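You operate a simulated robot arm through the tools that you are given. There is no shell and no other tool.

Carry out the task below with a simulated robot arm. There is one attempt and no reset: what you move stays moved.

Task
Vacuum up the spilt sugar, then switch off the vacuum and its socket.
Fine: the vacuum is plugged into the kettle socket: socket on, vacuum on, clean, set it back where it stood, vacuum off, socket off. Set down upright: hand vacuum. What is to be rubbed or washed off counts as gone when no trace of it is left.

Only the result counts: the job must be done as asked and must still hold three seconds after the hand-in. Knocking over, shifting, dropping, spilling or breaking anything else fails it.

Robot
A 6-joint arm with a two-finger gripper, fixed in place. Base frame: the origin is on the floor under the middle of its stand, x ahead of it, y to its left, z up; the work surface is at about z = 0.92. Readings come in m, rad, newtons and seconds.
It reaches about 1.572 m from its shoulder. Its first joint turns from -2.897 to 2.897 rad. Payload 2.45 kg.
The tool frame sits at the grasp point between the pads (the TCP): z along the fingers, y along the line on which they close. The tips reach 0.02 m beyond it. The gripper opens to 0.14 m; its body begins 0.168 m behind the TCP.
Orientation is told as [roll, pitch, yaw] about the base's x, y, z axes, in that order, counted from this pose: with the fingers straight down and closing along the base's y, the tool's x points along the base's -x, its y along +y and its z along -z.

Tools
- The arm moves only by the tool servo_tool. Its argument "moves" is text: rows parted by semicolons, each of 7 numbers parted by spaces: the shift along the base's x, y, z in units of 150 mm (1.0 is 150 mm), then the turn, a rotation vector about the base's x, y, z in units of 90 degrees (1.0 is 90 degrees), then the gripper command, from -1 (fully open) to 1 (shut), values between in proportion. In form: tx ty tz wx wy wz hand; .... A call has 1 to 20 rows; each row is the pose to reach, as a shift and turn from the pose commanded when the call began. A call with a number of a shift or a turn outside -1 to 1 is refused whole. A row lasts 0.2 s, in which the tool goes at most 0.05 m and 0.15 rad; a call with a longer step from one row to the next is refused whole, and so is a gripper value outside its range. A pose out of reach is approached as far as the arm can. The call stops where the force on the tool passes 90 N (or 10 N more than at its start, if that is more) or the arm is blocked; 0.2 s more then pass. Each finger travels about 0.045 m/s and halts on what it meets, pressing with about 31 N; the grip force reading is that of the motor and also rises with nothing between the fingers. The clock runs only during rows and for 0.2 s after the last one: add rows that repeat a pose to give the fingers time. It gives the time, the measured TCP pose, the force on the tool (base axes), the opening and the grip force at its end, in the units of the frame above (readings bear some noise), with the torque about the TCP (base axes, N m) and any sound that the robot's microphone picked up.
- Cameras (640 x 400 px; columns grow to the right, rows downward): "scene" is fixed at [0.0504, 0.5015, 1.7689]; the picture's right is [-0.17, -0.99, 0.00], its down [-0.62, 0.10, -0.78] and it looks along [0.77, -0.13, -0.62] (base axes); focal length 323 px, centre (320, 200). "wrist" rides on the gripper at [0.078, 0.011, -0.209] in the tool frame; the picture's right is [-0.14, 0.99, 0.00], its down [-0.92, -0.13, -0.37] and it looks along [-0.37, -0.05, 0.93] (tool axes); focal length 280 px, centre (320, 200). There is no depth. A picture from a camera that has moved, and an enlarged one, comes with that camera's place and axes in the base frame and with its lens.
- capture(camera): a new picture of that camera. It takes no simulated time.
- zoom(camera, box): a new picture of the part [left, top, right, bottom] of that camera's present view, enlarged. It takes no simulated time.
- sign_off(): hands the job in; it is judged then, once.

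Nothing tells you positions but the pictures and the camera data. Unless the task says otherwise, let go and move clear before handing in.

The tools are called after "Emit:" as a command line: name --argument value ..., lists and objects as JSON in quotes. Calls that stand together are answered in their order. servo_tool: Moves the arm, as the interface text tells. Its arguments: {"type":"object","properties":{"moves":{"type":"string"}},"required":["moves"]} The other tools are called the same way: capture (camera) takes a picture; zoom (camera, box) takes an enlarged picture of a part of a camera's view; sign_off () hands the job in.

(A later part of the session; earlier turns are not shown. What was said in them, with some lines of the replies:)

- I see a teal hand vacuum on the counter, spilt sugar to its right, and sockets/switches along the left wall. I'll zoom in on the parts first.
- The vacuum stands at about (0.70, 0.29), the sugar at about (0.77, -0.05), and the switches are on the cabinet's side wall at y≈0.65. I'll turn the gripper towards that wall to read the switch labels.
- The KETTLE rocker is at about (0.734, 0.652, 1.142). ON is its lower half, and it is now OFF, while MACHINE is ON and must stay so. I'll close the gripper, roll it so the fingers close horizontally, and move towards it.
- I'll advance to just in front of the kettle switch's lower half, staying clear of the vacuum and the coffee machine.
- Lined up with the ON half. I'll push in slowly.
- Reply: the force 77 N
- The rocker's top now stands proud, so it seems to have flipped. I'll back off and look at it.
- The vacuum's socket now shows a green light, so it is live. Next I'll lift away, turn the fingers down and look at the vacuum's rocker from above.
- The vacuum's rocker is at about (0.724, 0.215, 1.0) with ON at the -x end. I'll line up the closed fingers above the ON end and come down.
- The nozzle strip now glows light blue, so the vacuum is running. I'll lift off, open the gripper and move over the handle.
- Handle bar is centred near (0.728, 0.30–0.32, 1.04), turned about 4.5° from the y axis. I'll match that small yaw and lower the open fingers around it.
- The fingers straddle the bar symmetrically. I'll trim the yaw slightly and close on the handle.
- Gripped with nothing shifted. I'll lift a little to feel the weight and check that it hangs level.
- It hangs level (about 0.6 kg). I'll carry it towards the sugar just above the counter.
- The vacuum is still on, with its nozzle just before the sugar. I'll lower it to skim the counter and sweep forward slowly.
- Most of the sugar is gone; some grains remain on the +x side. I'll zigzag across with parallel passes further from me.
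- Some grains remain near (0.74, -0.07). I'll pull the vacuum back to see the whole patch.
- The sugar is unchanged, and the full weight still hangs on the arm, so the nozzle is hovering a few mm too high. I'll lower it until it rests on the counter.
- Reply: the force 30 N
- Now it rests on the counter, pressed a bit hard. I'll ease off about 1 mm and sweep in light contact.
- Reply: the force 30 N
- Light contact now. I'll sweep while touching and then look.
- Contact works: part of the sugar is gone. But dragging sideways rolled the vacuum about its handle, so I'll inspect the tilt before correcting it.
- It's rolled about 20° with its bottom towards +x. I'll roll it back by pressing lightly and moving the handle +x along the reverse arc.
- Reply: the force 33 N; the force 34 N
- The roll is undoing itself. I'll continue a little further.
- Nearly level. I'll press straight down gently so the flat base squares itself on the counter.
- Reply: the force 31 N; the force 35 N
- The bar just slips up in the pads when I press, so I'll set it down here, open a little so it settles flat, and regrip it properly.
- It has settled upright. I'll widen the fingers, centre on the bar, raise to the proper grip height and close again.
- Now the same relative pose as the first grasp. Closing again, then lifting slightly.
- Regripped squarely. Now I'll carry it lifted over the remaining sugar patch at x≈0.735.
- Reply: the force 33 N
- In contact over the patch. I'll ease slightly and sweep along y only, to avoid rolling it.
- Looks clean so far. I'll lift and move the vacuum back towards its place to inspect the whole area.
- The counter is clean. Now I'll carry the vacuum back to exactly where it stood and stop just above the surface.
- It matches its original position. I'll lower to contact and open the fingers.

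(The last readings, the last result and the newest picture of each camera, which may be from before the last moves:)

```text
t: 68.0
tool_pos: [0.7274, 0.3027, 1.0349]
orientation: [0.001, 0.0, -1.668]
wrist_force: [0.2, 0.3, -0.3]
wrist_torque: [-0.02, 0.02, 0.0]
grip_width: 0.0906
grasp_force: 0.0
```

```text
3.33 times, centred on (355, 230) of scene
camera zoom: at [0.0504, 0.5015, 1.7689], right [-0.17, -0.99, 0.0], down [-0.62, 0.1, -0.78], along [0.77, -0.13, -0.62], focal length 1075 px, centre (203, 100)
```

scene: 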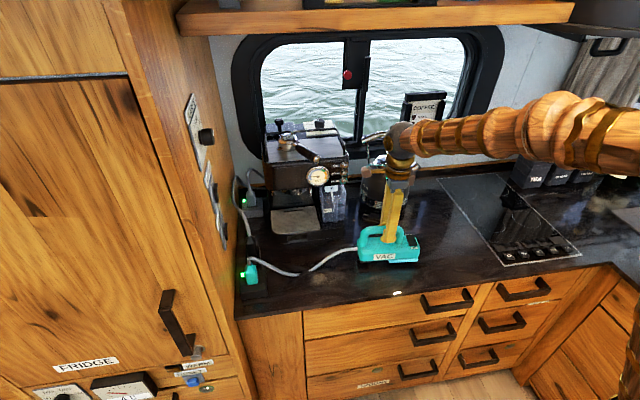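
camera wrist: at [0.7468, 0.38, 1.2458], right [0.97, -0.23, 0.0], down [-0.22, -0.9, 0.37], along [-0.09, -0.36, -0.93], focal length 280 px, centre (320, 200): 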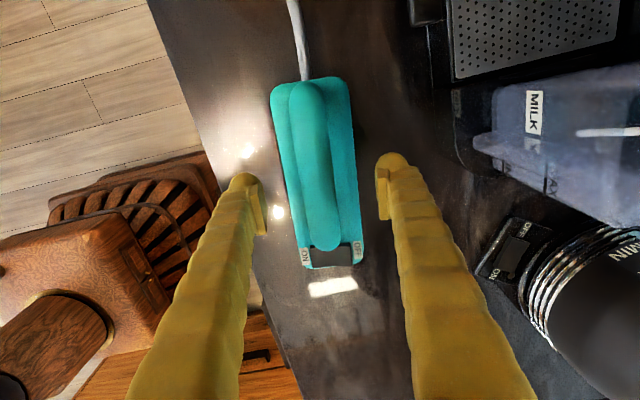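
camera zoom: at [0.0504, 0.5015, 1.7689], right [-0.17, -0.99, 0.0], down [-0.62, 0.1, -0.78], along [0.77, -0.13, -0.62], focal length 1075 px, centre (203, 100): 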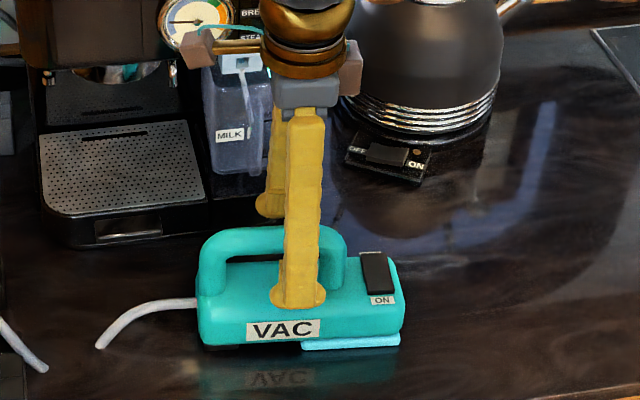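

Set down upright in its original place. Now I'll rise, close the fingers and line up over the OFF end of its rocker.

Emit:
servo_tool --moves "0 0 0.2 0 0 0 -0.3; 0 0 0.45 0 0 0 -0.3; 0 0 0.7 0 0 0 -0.3; 0 0 0.85 0 0 0 0; 0.08 -0.2 0.85 0 0 0 0.5; 0.167 -0.4 0.85 0 0 0 1; 0.167 -0.613 0.85 0 0 0 1; 0.167 -0.613 0.85 0 0 0 1; 0.167 -0.613 0.85 0 0 0 1; 0.167 -0.613 0.65 0 0 0 1; 0.167 -0.613 0.4 0 0 0 1; 0.167 -0.613 0.15 0 0 0 1; 0.167 -0.613 0.03 0 0 0 1; 0.167 -0.613 0.03 0 0 0 1"

Emit:
zoom --camera "wrist" --box '[260, 80, 400, 200]'

Emit:
zoom --camera "scene" --box '[300, 190, 420, 290]'

```text
t: 71.0
tool_pos: [0.7529, 0.2095, 1.0415]
orientation: [-0.001, 0.001, -1.667]
wrist_force: [0.2, -0.2, -0.6]
wrist_torque: [0.02, -0.03, 0.01]
grip_width: 0.0
grasp_force: 29.6
```

```text
3.33 times, centred on (330, 140) of wrist
camera zoom: at [0.7709, 0.2872, 1.2521], right [0.97, -0.23, 0.0], down [-0.22, -0.9, 0.37], along [-0.09, -0.36, -0.93], focal length 935 px, centre (287, 400)
```

zoom: 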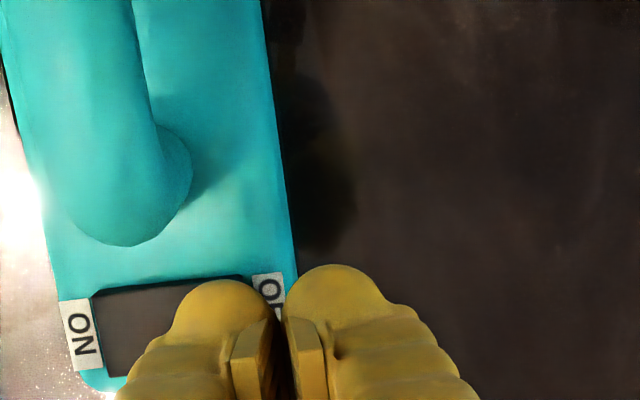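

```text
4.00 times, centred on (360, 240) of scene
camera zoom: at [0.0504, 0.5015, 1.7689], right [-0.17, -0.99, 0.0], down [-0.62, 0.1, -0.78], along [0.77, -0.13, -0.62], focal length 1290 px, centre (160, 40)
```

zoom: 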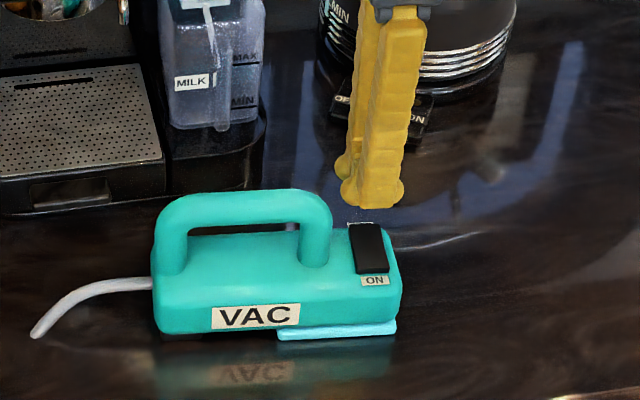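

Lined up. Pressing the OFF end down in small steps.

Emit:
servo_tool --moves "-0.02 0 -0.06 0 0 0 1; -0.02 0 -0.12 0 0 0 1; -0.02 0 -0.16 0 0 0 1; -0.02 0 -0.18 0 0 0 1; -0.02 0 -0.2 0 0 0 1; -0.02 0 -0.215 0 0 0 1"

Emit:
zoom --camera "scene" --box '[300, 190, 420, 290]'

Emit:
zoom --camera "wrist" --box '[260, 80, 400, 200]'

```text
t: 72.4
tool_pos: [0.7497, 0.2109, 1.0078]
orientation: [0.0, 0.001, -1.668]
wrist_force: [1.0, 0.2, 0.4]
wrist_torque: [0.02, 0.01, 0.02]
grip_width: 0.0
grasp_force: 29.7
```

```text
4.00 times, centred on (360, 240) of scene
camera zoom: at [0.0504, 0.5015, 1.7689], right [-0.17, -0.99, 0.0], down [-0.62, 0.1, -0.78], along [0.77, -0.13, -0.62], focal length 1290 px, centre (160, 40)
```

zoom: 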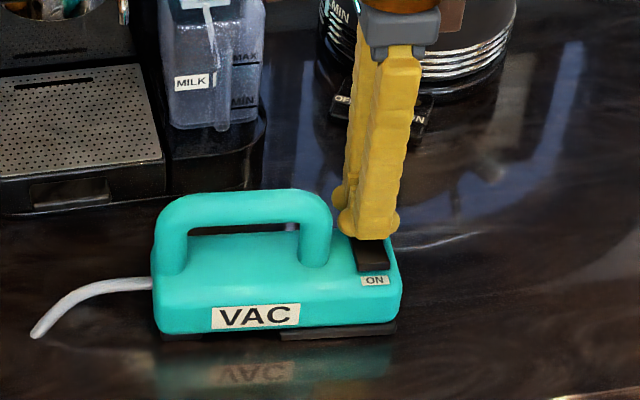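

```text
3.33 times, centred on (330, 140) of wrist
camera zoom: at [0.7686, 0.2873, 1.2189], right [0.97, -0.23, 0.0], down [-0.22, -0.9, 0.37], along [-0.09, -0.36, -0.93], focal length 935 px, centre (287, 400)
```

zoom: 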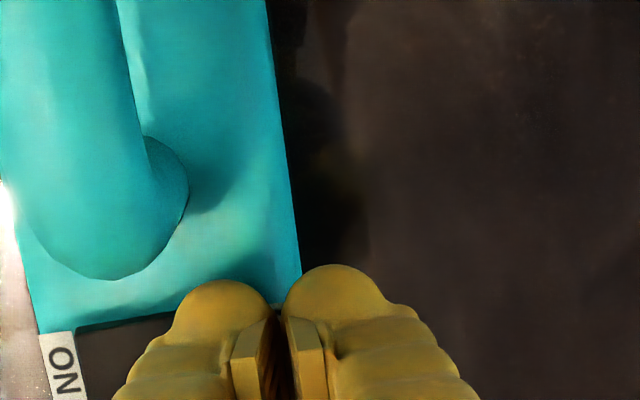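

The nozzle is dark again: the vacuum is off. Next I'll lift away and turn back to the kettle socket switch to press its upper (OFF) half.

Emit:
servo_tool --moves "0 0 0.2 0 0 0 1; 0 0 0.45 0 0 0 1; 0 0 0.7 0 0 0.03 1; -0.03 0 0.95 0 0 0.062 1; -0.03 0 1 0 0 0.062 1"

Emit:
servo_tool --moves "0 0 0.25 0 0 0 1; 0 0 0.5 0.09 0 0 1; 0 0.1 0.75 0.18 0 0 1; 0 0.3 0.8 0.27 0 0 1; 0 0.45 0.8 0.36 0 0 1; 0 0.6 0.8 0.45 0 0 1; 0 0.75 0.8 0.54 0 0 1; 0 0.9 0.8 0.63 0 0 1; 0 1 0.8 0.722 0 0 1; 0 1 0.8 0.722 0 0 1"

Emit:
capture --camera "wrist"

Emit:
capture --camera "scene"

```text
t: 73.6
tool_pos: [0.7443, 0.2093, 1.159]
orientation: [0.001, 0.001, -1.571]
wrist_force: [-0.8, -0.1, 0.1]
wrist_torque: [-0.02, 0.03, 0.0]
grip_width: 0.0
grasp_force: 29.8
```

```text
t: 75.8
tool_pos: [0.7457, 0.3602, 1.2768]
orientation: [-0.002, 1.134, -1.572]
wrist_force: [0.8, 0.4, 0.1]
wrist_torque: [-0.02, 0.0, 0.01]
grip_width: 0.0001
grasp_force: 29.2
```

```text
taken
camera wrist: at [0.7568, 0.2037, 1.4379], right [0.99, -0.06, -0.13], down [-0.13, -0.72, -0.68], along [-0.05, 0.69, -0.72], focal length 280 px, centre (320, 200)
```

wrist: 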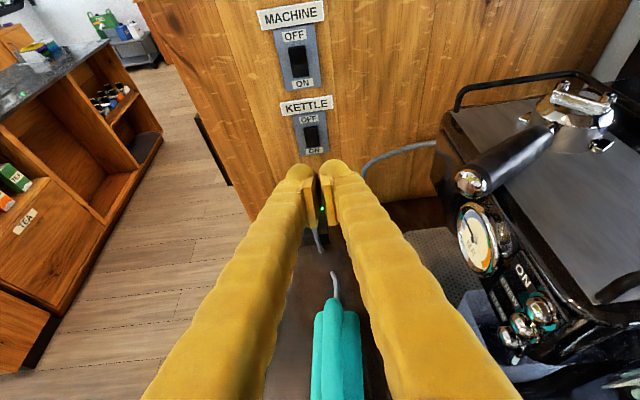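

```text
taken
```

scene: 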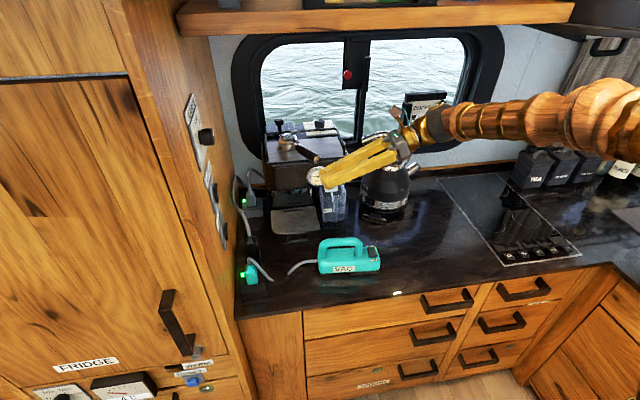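

Emit:
servo_tool --moves "0 0.25 0 0 0 0 1; 0 0.5 0 0 0 0 1; 0 0.75 -0.1 0 0 0 1; 0 1 -0.2 0 0 0 1; 0 1 -0.45 0 0 0 1; 0 1 -0.7 0 0 0 1; 0 1 -0.8 0 0 0 1; 0 1 -0.8 0 0 0 1"

Emit:
servo_tool --moves "0 0.2 0 0 0 0 1; 0 0.4 0 0 0 0 1; 0 0.55 0 0 0 0 1; 0 0.55 0 0 0 0 1"

Emit:
zoom --camera "wrist" --box '[240, 40, 400, 200]'

Emit:
zoom --camera "scene" --box '[190, 150, 290, 290]'

```text
t: 77.6
tool_pos: [0.7435, 0.5121, 1.1573]
orientation: [-0.002, 1.134, -1.572]
wrist_force: [-0.7, 0.3, -0.1]
wrist_torque: [-0.02, 0.0, 0.01]
grip_width: 0.0001
grasp_force: 29.7
```

```text
t: 78.6
tool_pos: [0.7449, 0.5951, 1.158]
orientation: [0.001, 1.132, -1.576]
wrist_force: [-0.1, 0.3, -0.4]
wrist_torque: [0.01, -0.02, -0.01]
grip_width: 0.0
grasp_force: 29.3
```

```text
2.50 times, centred on (320, 120) of wrist
camera zoom: at [0.7554, 0.4385, 1.3189], right [0.99, -0.06, -0.13], down [-0.13, -0.72, -0.68], along [-0.05, 0.69, -0.72], focal length 701 px, centre (320, 400)
```

zoom: 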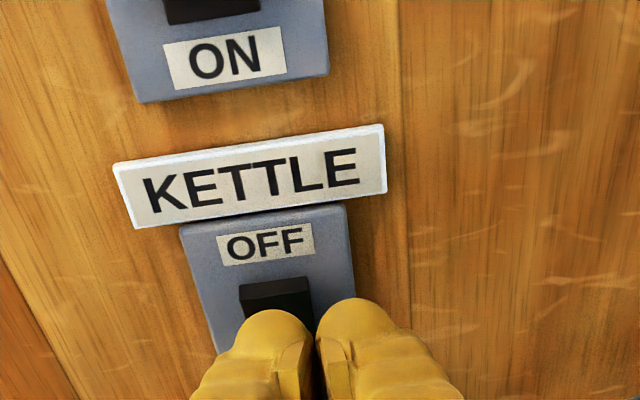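

```text
2.86 times, centred on (240, 220) of scene
camera zoom: at [0.0504, 0.5015, 1.7689], right [-0.17, -0.99, 0.0], down [-0.62, 0.1, -0.78], along [0.77, -0.13, -0.62], focal length 922 px, centre (549, 143)
```

zoom: 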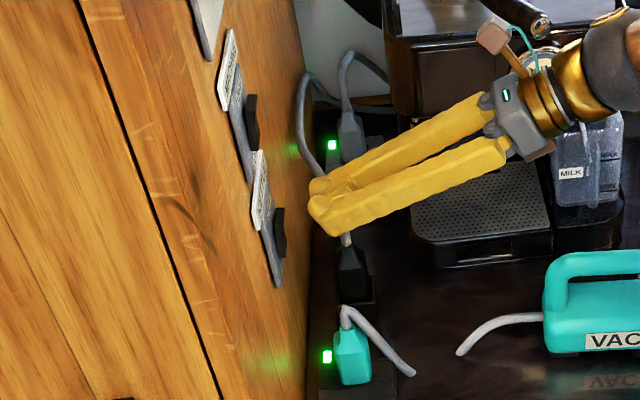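

Aligned with the upper half. I'll nudge up 2 mm and push in slowly.

Emit:
servo_tool --moves "0 0.04 0.013 0 0 0 1; 0 0.08 0.013 0 0 0 1; 0 0.11 0.013 0 0 0 1; 0 0.13 0.013 0 0 0 1; 0 0.15 0.013 0 0 0 1"

Emit:
zoom --camera "scene" --box '[190, 150, 290, 290]'

Emit:
zoom --camera "wrist" --box '[240, 40, 400, 200]'

```text
t: 79.8
tool_pos: [0.7452, 0.6167, 1.1601]
orientation: [-0.003, 1.135, -1.572]
wrist_force: [0.7, -0.1, 0.7]
wrist_torque: [0.0, 0.01, 0.0]
grip_width: 0.0
grasp_force: 28.9
```

```text
2.86 times, centred on (240, 220) of scene
camera zoom: at [0.0504, 0.5015, 1.7689], right [-0.17, -0.99, 0.0], down [-0.62, 0.1, -0.78], along [0.77, -0.13, -0.62], focal length 922 px, centre (549, 143)
```

zoom: 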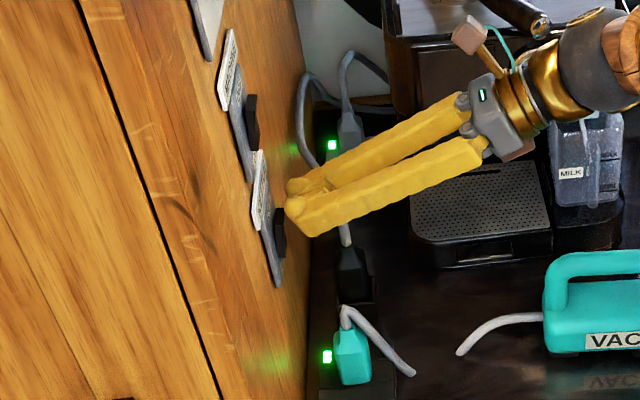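

```text
2.50 times, centred on (320, 120) of wrist
camera zoom: at [0.7565, 0.4604, 1.3205], right [0.99, -0.06, -0.13], down [-0.13, -0.72, -0.68], along [-0.05, 0.69, -0.72], focal length 701 px, centre (320, 400)
```

zoom: 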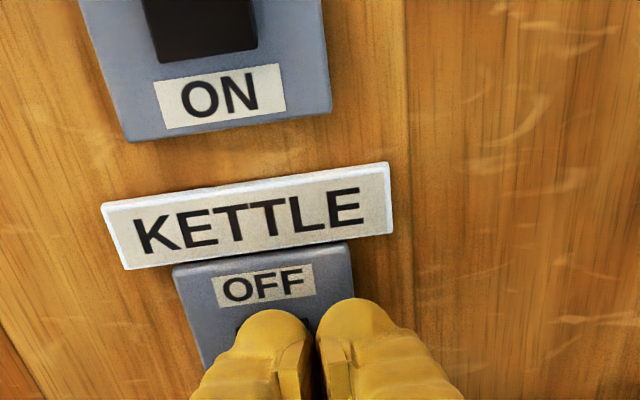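

Emit:
servo_tool --moves "0 0.013 0 0 0 0 1; 0 0.026 0 0 0 0 1; 0 0.04 0 0 0 0 1"

Emit:
zoom --camera "scene" --box '[190, 150, 290, 290]'

```text
t: 80.6
tool_pos: [0.7459, 0.6211, 1.1594]
orientation: [-0.002, 1.132, -1.573]
wrist_force: [0.1, 0.1, 0.1]
wrist_torque: [0.0, 0.01, 0.03]
grip_width: 0.0
grasp_force: 29.1
```

```text
2.86 times, centred on (240, 220) of scene
camera zoom: at [0.0504, 0.5015, 1.7689], right [-0.17, -0.99, 0.0], down [-0.62, 0.1, -0.78], along [0.77, -0.13, -0.62], focal length 922 px, centre (549, 143)
```

zoom: 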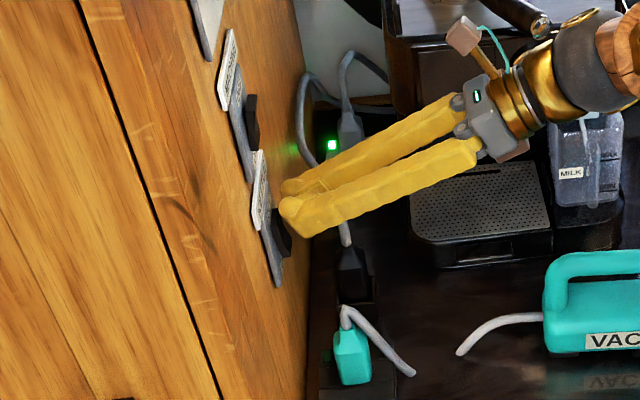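

The vacuum's socket light went out and the rocker has flipped to OFF, while the machine's light stays green. I'll back off and retreat clear.

Emit:
servo_tool --moves "0 -0.1 0 0 0 0 1; 0 -0.3 0.05 0 0 0 1; 0 -0.5 0.2 0 0 0 1; 0 -0.65 0.45 0 0 0 1; 0 -0.75 0.7 0 0 0 1; 0 -0.9 0.85 0 0 0 1; 0 -1 0.95 0 0 0 1; 0 -1 0.95 0 0 0 1"

Emit:
capture --camera "wrist"

Emit:
zoom --camera "scene" --box '[190, 150, 290, 290]'

Emit:
zoom --camera "wrist" --box '[240, 40, 400, 180]'

```text
t: 82.4
tool_pos: [0.7449, 0.47, 1.3031]
orientation: [-0.002, 1.132, -1.571]
wrist_force: [-0.3, 0.7, -0.1]
wrist_torque: [-0.01, 0.04, -0.01]
grip_width: 0.0
grasp_force: 29.7
```

```text
taken
camera wrist: at [0.7567, 0.3143, 1.4636], right [0.99, -0.06, -0.13], down [-0.13, -0.72, -0.68], along [-0.05, 0.69, -0.72], focal length 280 px, centre (320, 200)
```

wrist: 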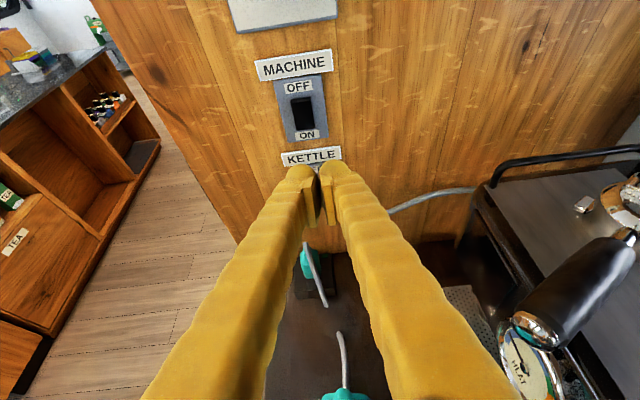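

```text
2.86 times, centred on (240, 220) of scene
camera zoom: at [0.0504, 0.5015, 1.7689], right [-0.17, -0.99, 0.0], down [-0.62, 0.1, -0.78], along [0.77, -0.13, -0.62], focal length 922 px, centre (549, 143)
```

zoom: 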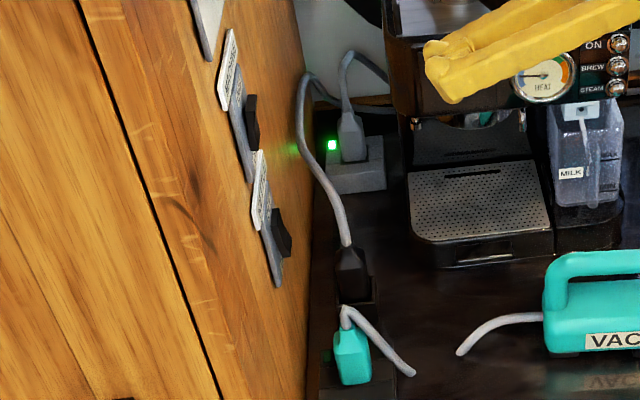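

```text
2.86 times, centred on (320, 110) of wrist
camera zoom: at [0.7567, 0.3143, 1.4636], right [0.99, -0.06, -0.13], down [-0.13, -0.72, -0.68], along [-0.05, 0.69, -0.72], focal length 801 px, centre (320, 457)
```

zoom: 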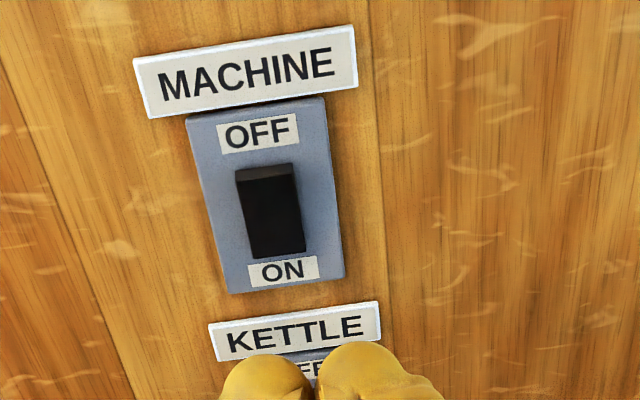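

Kettle socket OFF, machine still ON. Now I'll retreat and inspect the sugar area from above with the wrist camera.

Emit:
servo_tool --moves "0 -0.2 0 -0.09 0 0 1; 0 -0.4 0 -0.18 0 0 1; 0 -0.6 0 -0.27 0 0 1; 0 -0.8 0 -0.36 0 0 1; 0 -1 0 -0.45 0 0 1; 0 -1 0 -0.54 0 0 1; 0 -1 0 -0.63 0 0 1; 0 -1 0 -0.722 0 0 1"

Emit:
servo_tool --moves "0 -0.3 0 0 0 0 1; 0 -0.6 0 0 0 0 0.5; 0 -0.9 0 0 0 0 0; -0.2 -1 0 0 0 0 -0.5; -0.4 -1 0 0 0 0 -1; -0.4 -1 0 0 0 0 -1; -0.4 -1 0 0 0 0 -1; -0.4 -1 0 0 0 0 -1; -0.4 -1 0 0 0 0 -1"

Emit:
capture --camera "wrist"

Emit:
capture --camera "scene"

```text
t: 84.2
tool_pos: [0.7451, 0.3215, 1.3039]
orientation: [0.002, -0.003, -1.571]
wrist_force: [-0.1, 0.1, 0.1]
wrist_torque: [0.0, -0.07, 0.0]
grip_width: 0.0
grasp_force: 29.3
```

```text
t: 86.2
tool_pos: [0.6844, 0.1731, 1.3019]
orientation: [0.0, 0.002, -1.573]
wrist_force: [-0.2, 0.7, -0.7]
wrist_torque: [-0.02, 0.01, -0.01]
grip_width: 0.14
grasp_force: 0.1
```

```text
taken
camera wrist: at [0.6959, 0.2511, 1.5113], right [0.99, -0.14, 0.0], down [-0.13, -0.92, 0.37], along [-0.05, -0.37, -0.93], focal length 280 px, centre (320, 200)
```

wrist: 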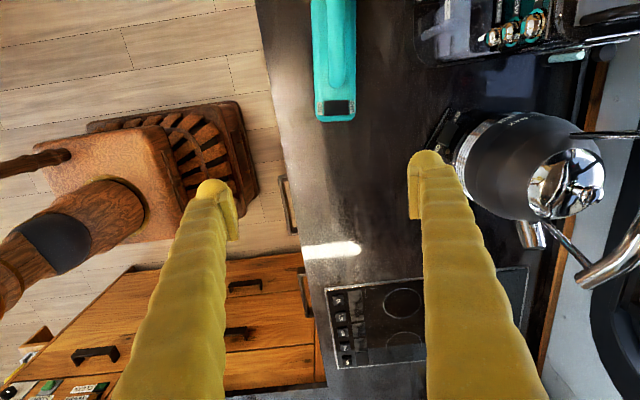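

```text
taken
```

scene: 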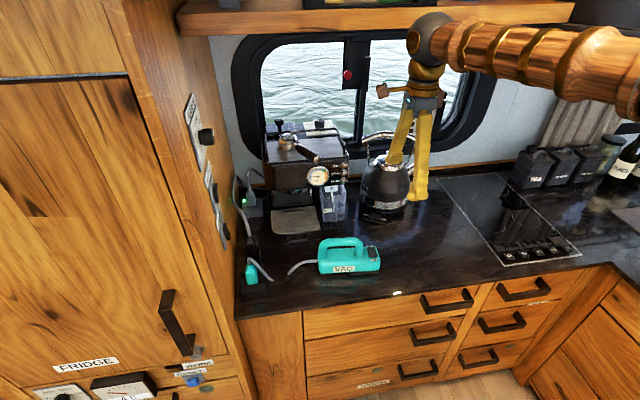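

Emit:
zoom --camera "wrist" --box '[290, 140, 430, 280]'

Emit:
zoom --camera "scene" --box '[390, 210, 490, 272]'

Emit:
zoom --camera "scene" --box '[280, 220, 400, 295]'

Emit:
zoom --camera "scene" --box '[340, 200, 470, 280]'

```text
2.86 times, centred on (360, 210) of wrist
camera zoom: at [0.6959, 0.2511, 1.5113], right [0.99, -0.14, 0.0], down [-0.13, -0.92, 0.37], along [-0.05, -0.37, -0.93], focal length 801 px, centre (206, 171)
```

zoom: 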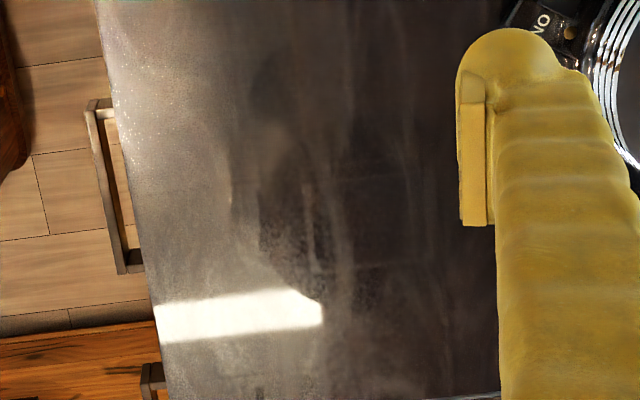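

```text
6.40 times, centred on (440, 241) of scene
camera zoom: at [0.0504, 0.5015, 1.7689], right [-0.17, -0.99, 0.0], down [-0.62, 0.1, -0.78], along [0.77, -0.13, -0.62], focal length 2065 px, centre (-448, -62)
```

zoom: 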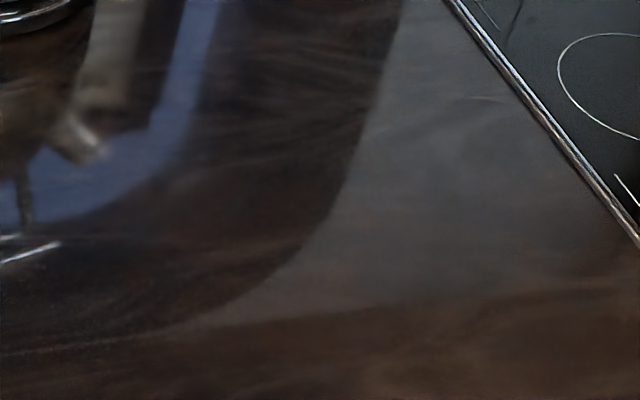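

```text
5.33 times, centred on (340, 258) of scene
camera zoom: at [0.0504, 0.5015, 1.7689], right [-0.17, -0.99, 0.0], down [-0.62, 0.1, -0.78], along [0.77, -0.13, -0.62], focal length 1720 px, centre (213, -107)
```

zoom: 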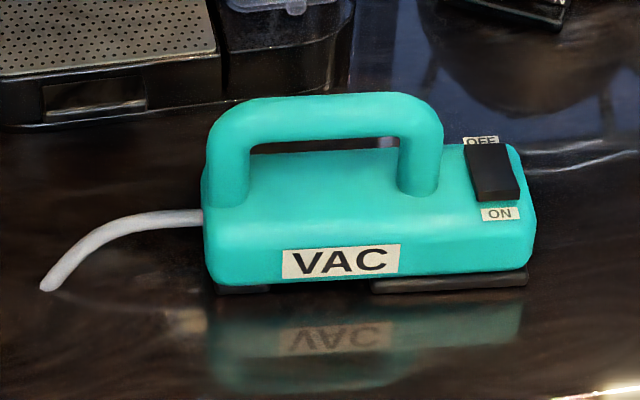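

```text
4.92 times, centred on (405, 240) of scene
camera zoom: at [0.0504, 0.5015, 1.7689], right [-0.17, -0.99, 0.0], down [-0.62, 0.1, -0.78], along [0.77, -0.13, -0.62], focal length 1588 px, centre (-98, 3)
```

zoom: 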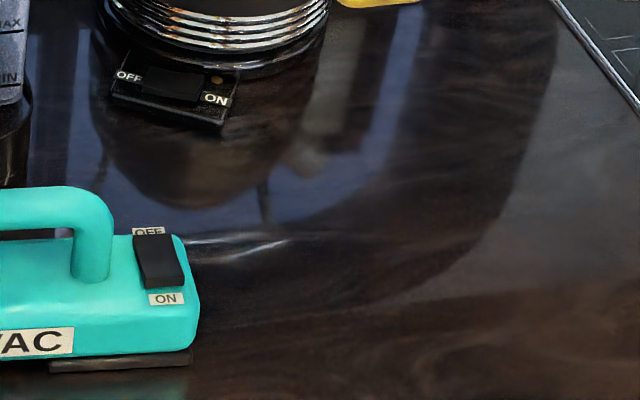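

The sugar is gone without trace and the vacuum stands upright in its original place, switched off. The kettle socket's light is out, the coffee machine is still on, and the arm is clear, so I'm handing in.

Emit:
sign_off

```text
The job is handed in.
```

The job is handed in, and by the final pictures it is done as asked; I haven't seen the verdict.

- **Sugar:** vacuumed up, with no trace left on the counter in the close-up pictures.
- **Vacuum:** back upright where it stood, within a pixel or two of the starting picture. Its rocker is at OFF and the nozzle strip is dark.
- **Kettle socket:** off, with the green light by the vacuum's plug out. The coffee machine's socket was left on.

During one sideways sweep the vacuum rolled about 20° in the grip. I set it down, let it settle flat and regripped it before finishing. Nothing else looked knocked or moved, and the arm ended open and clear of everything.
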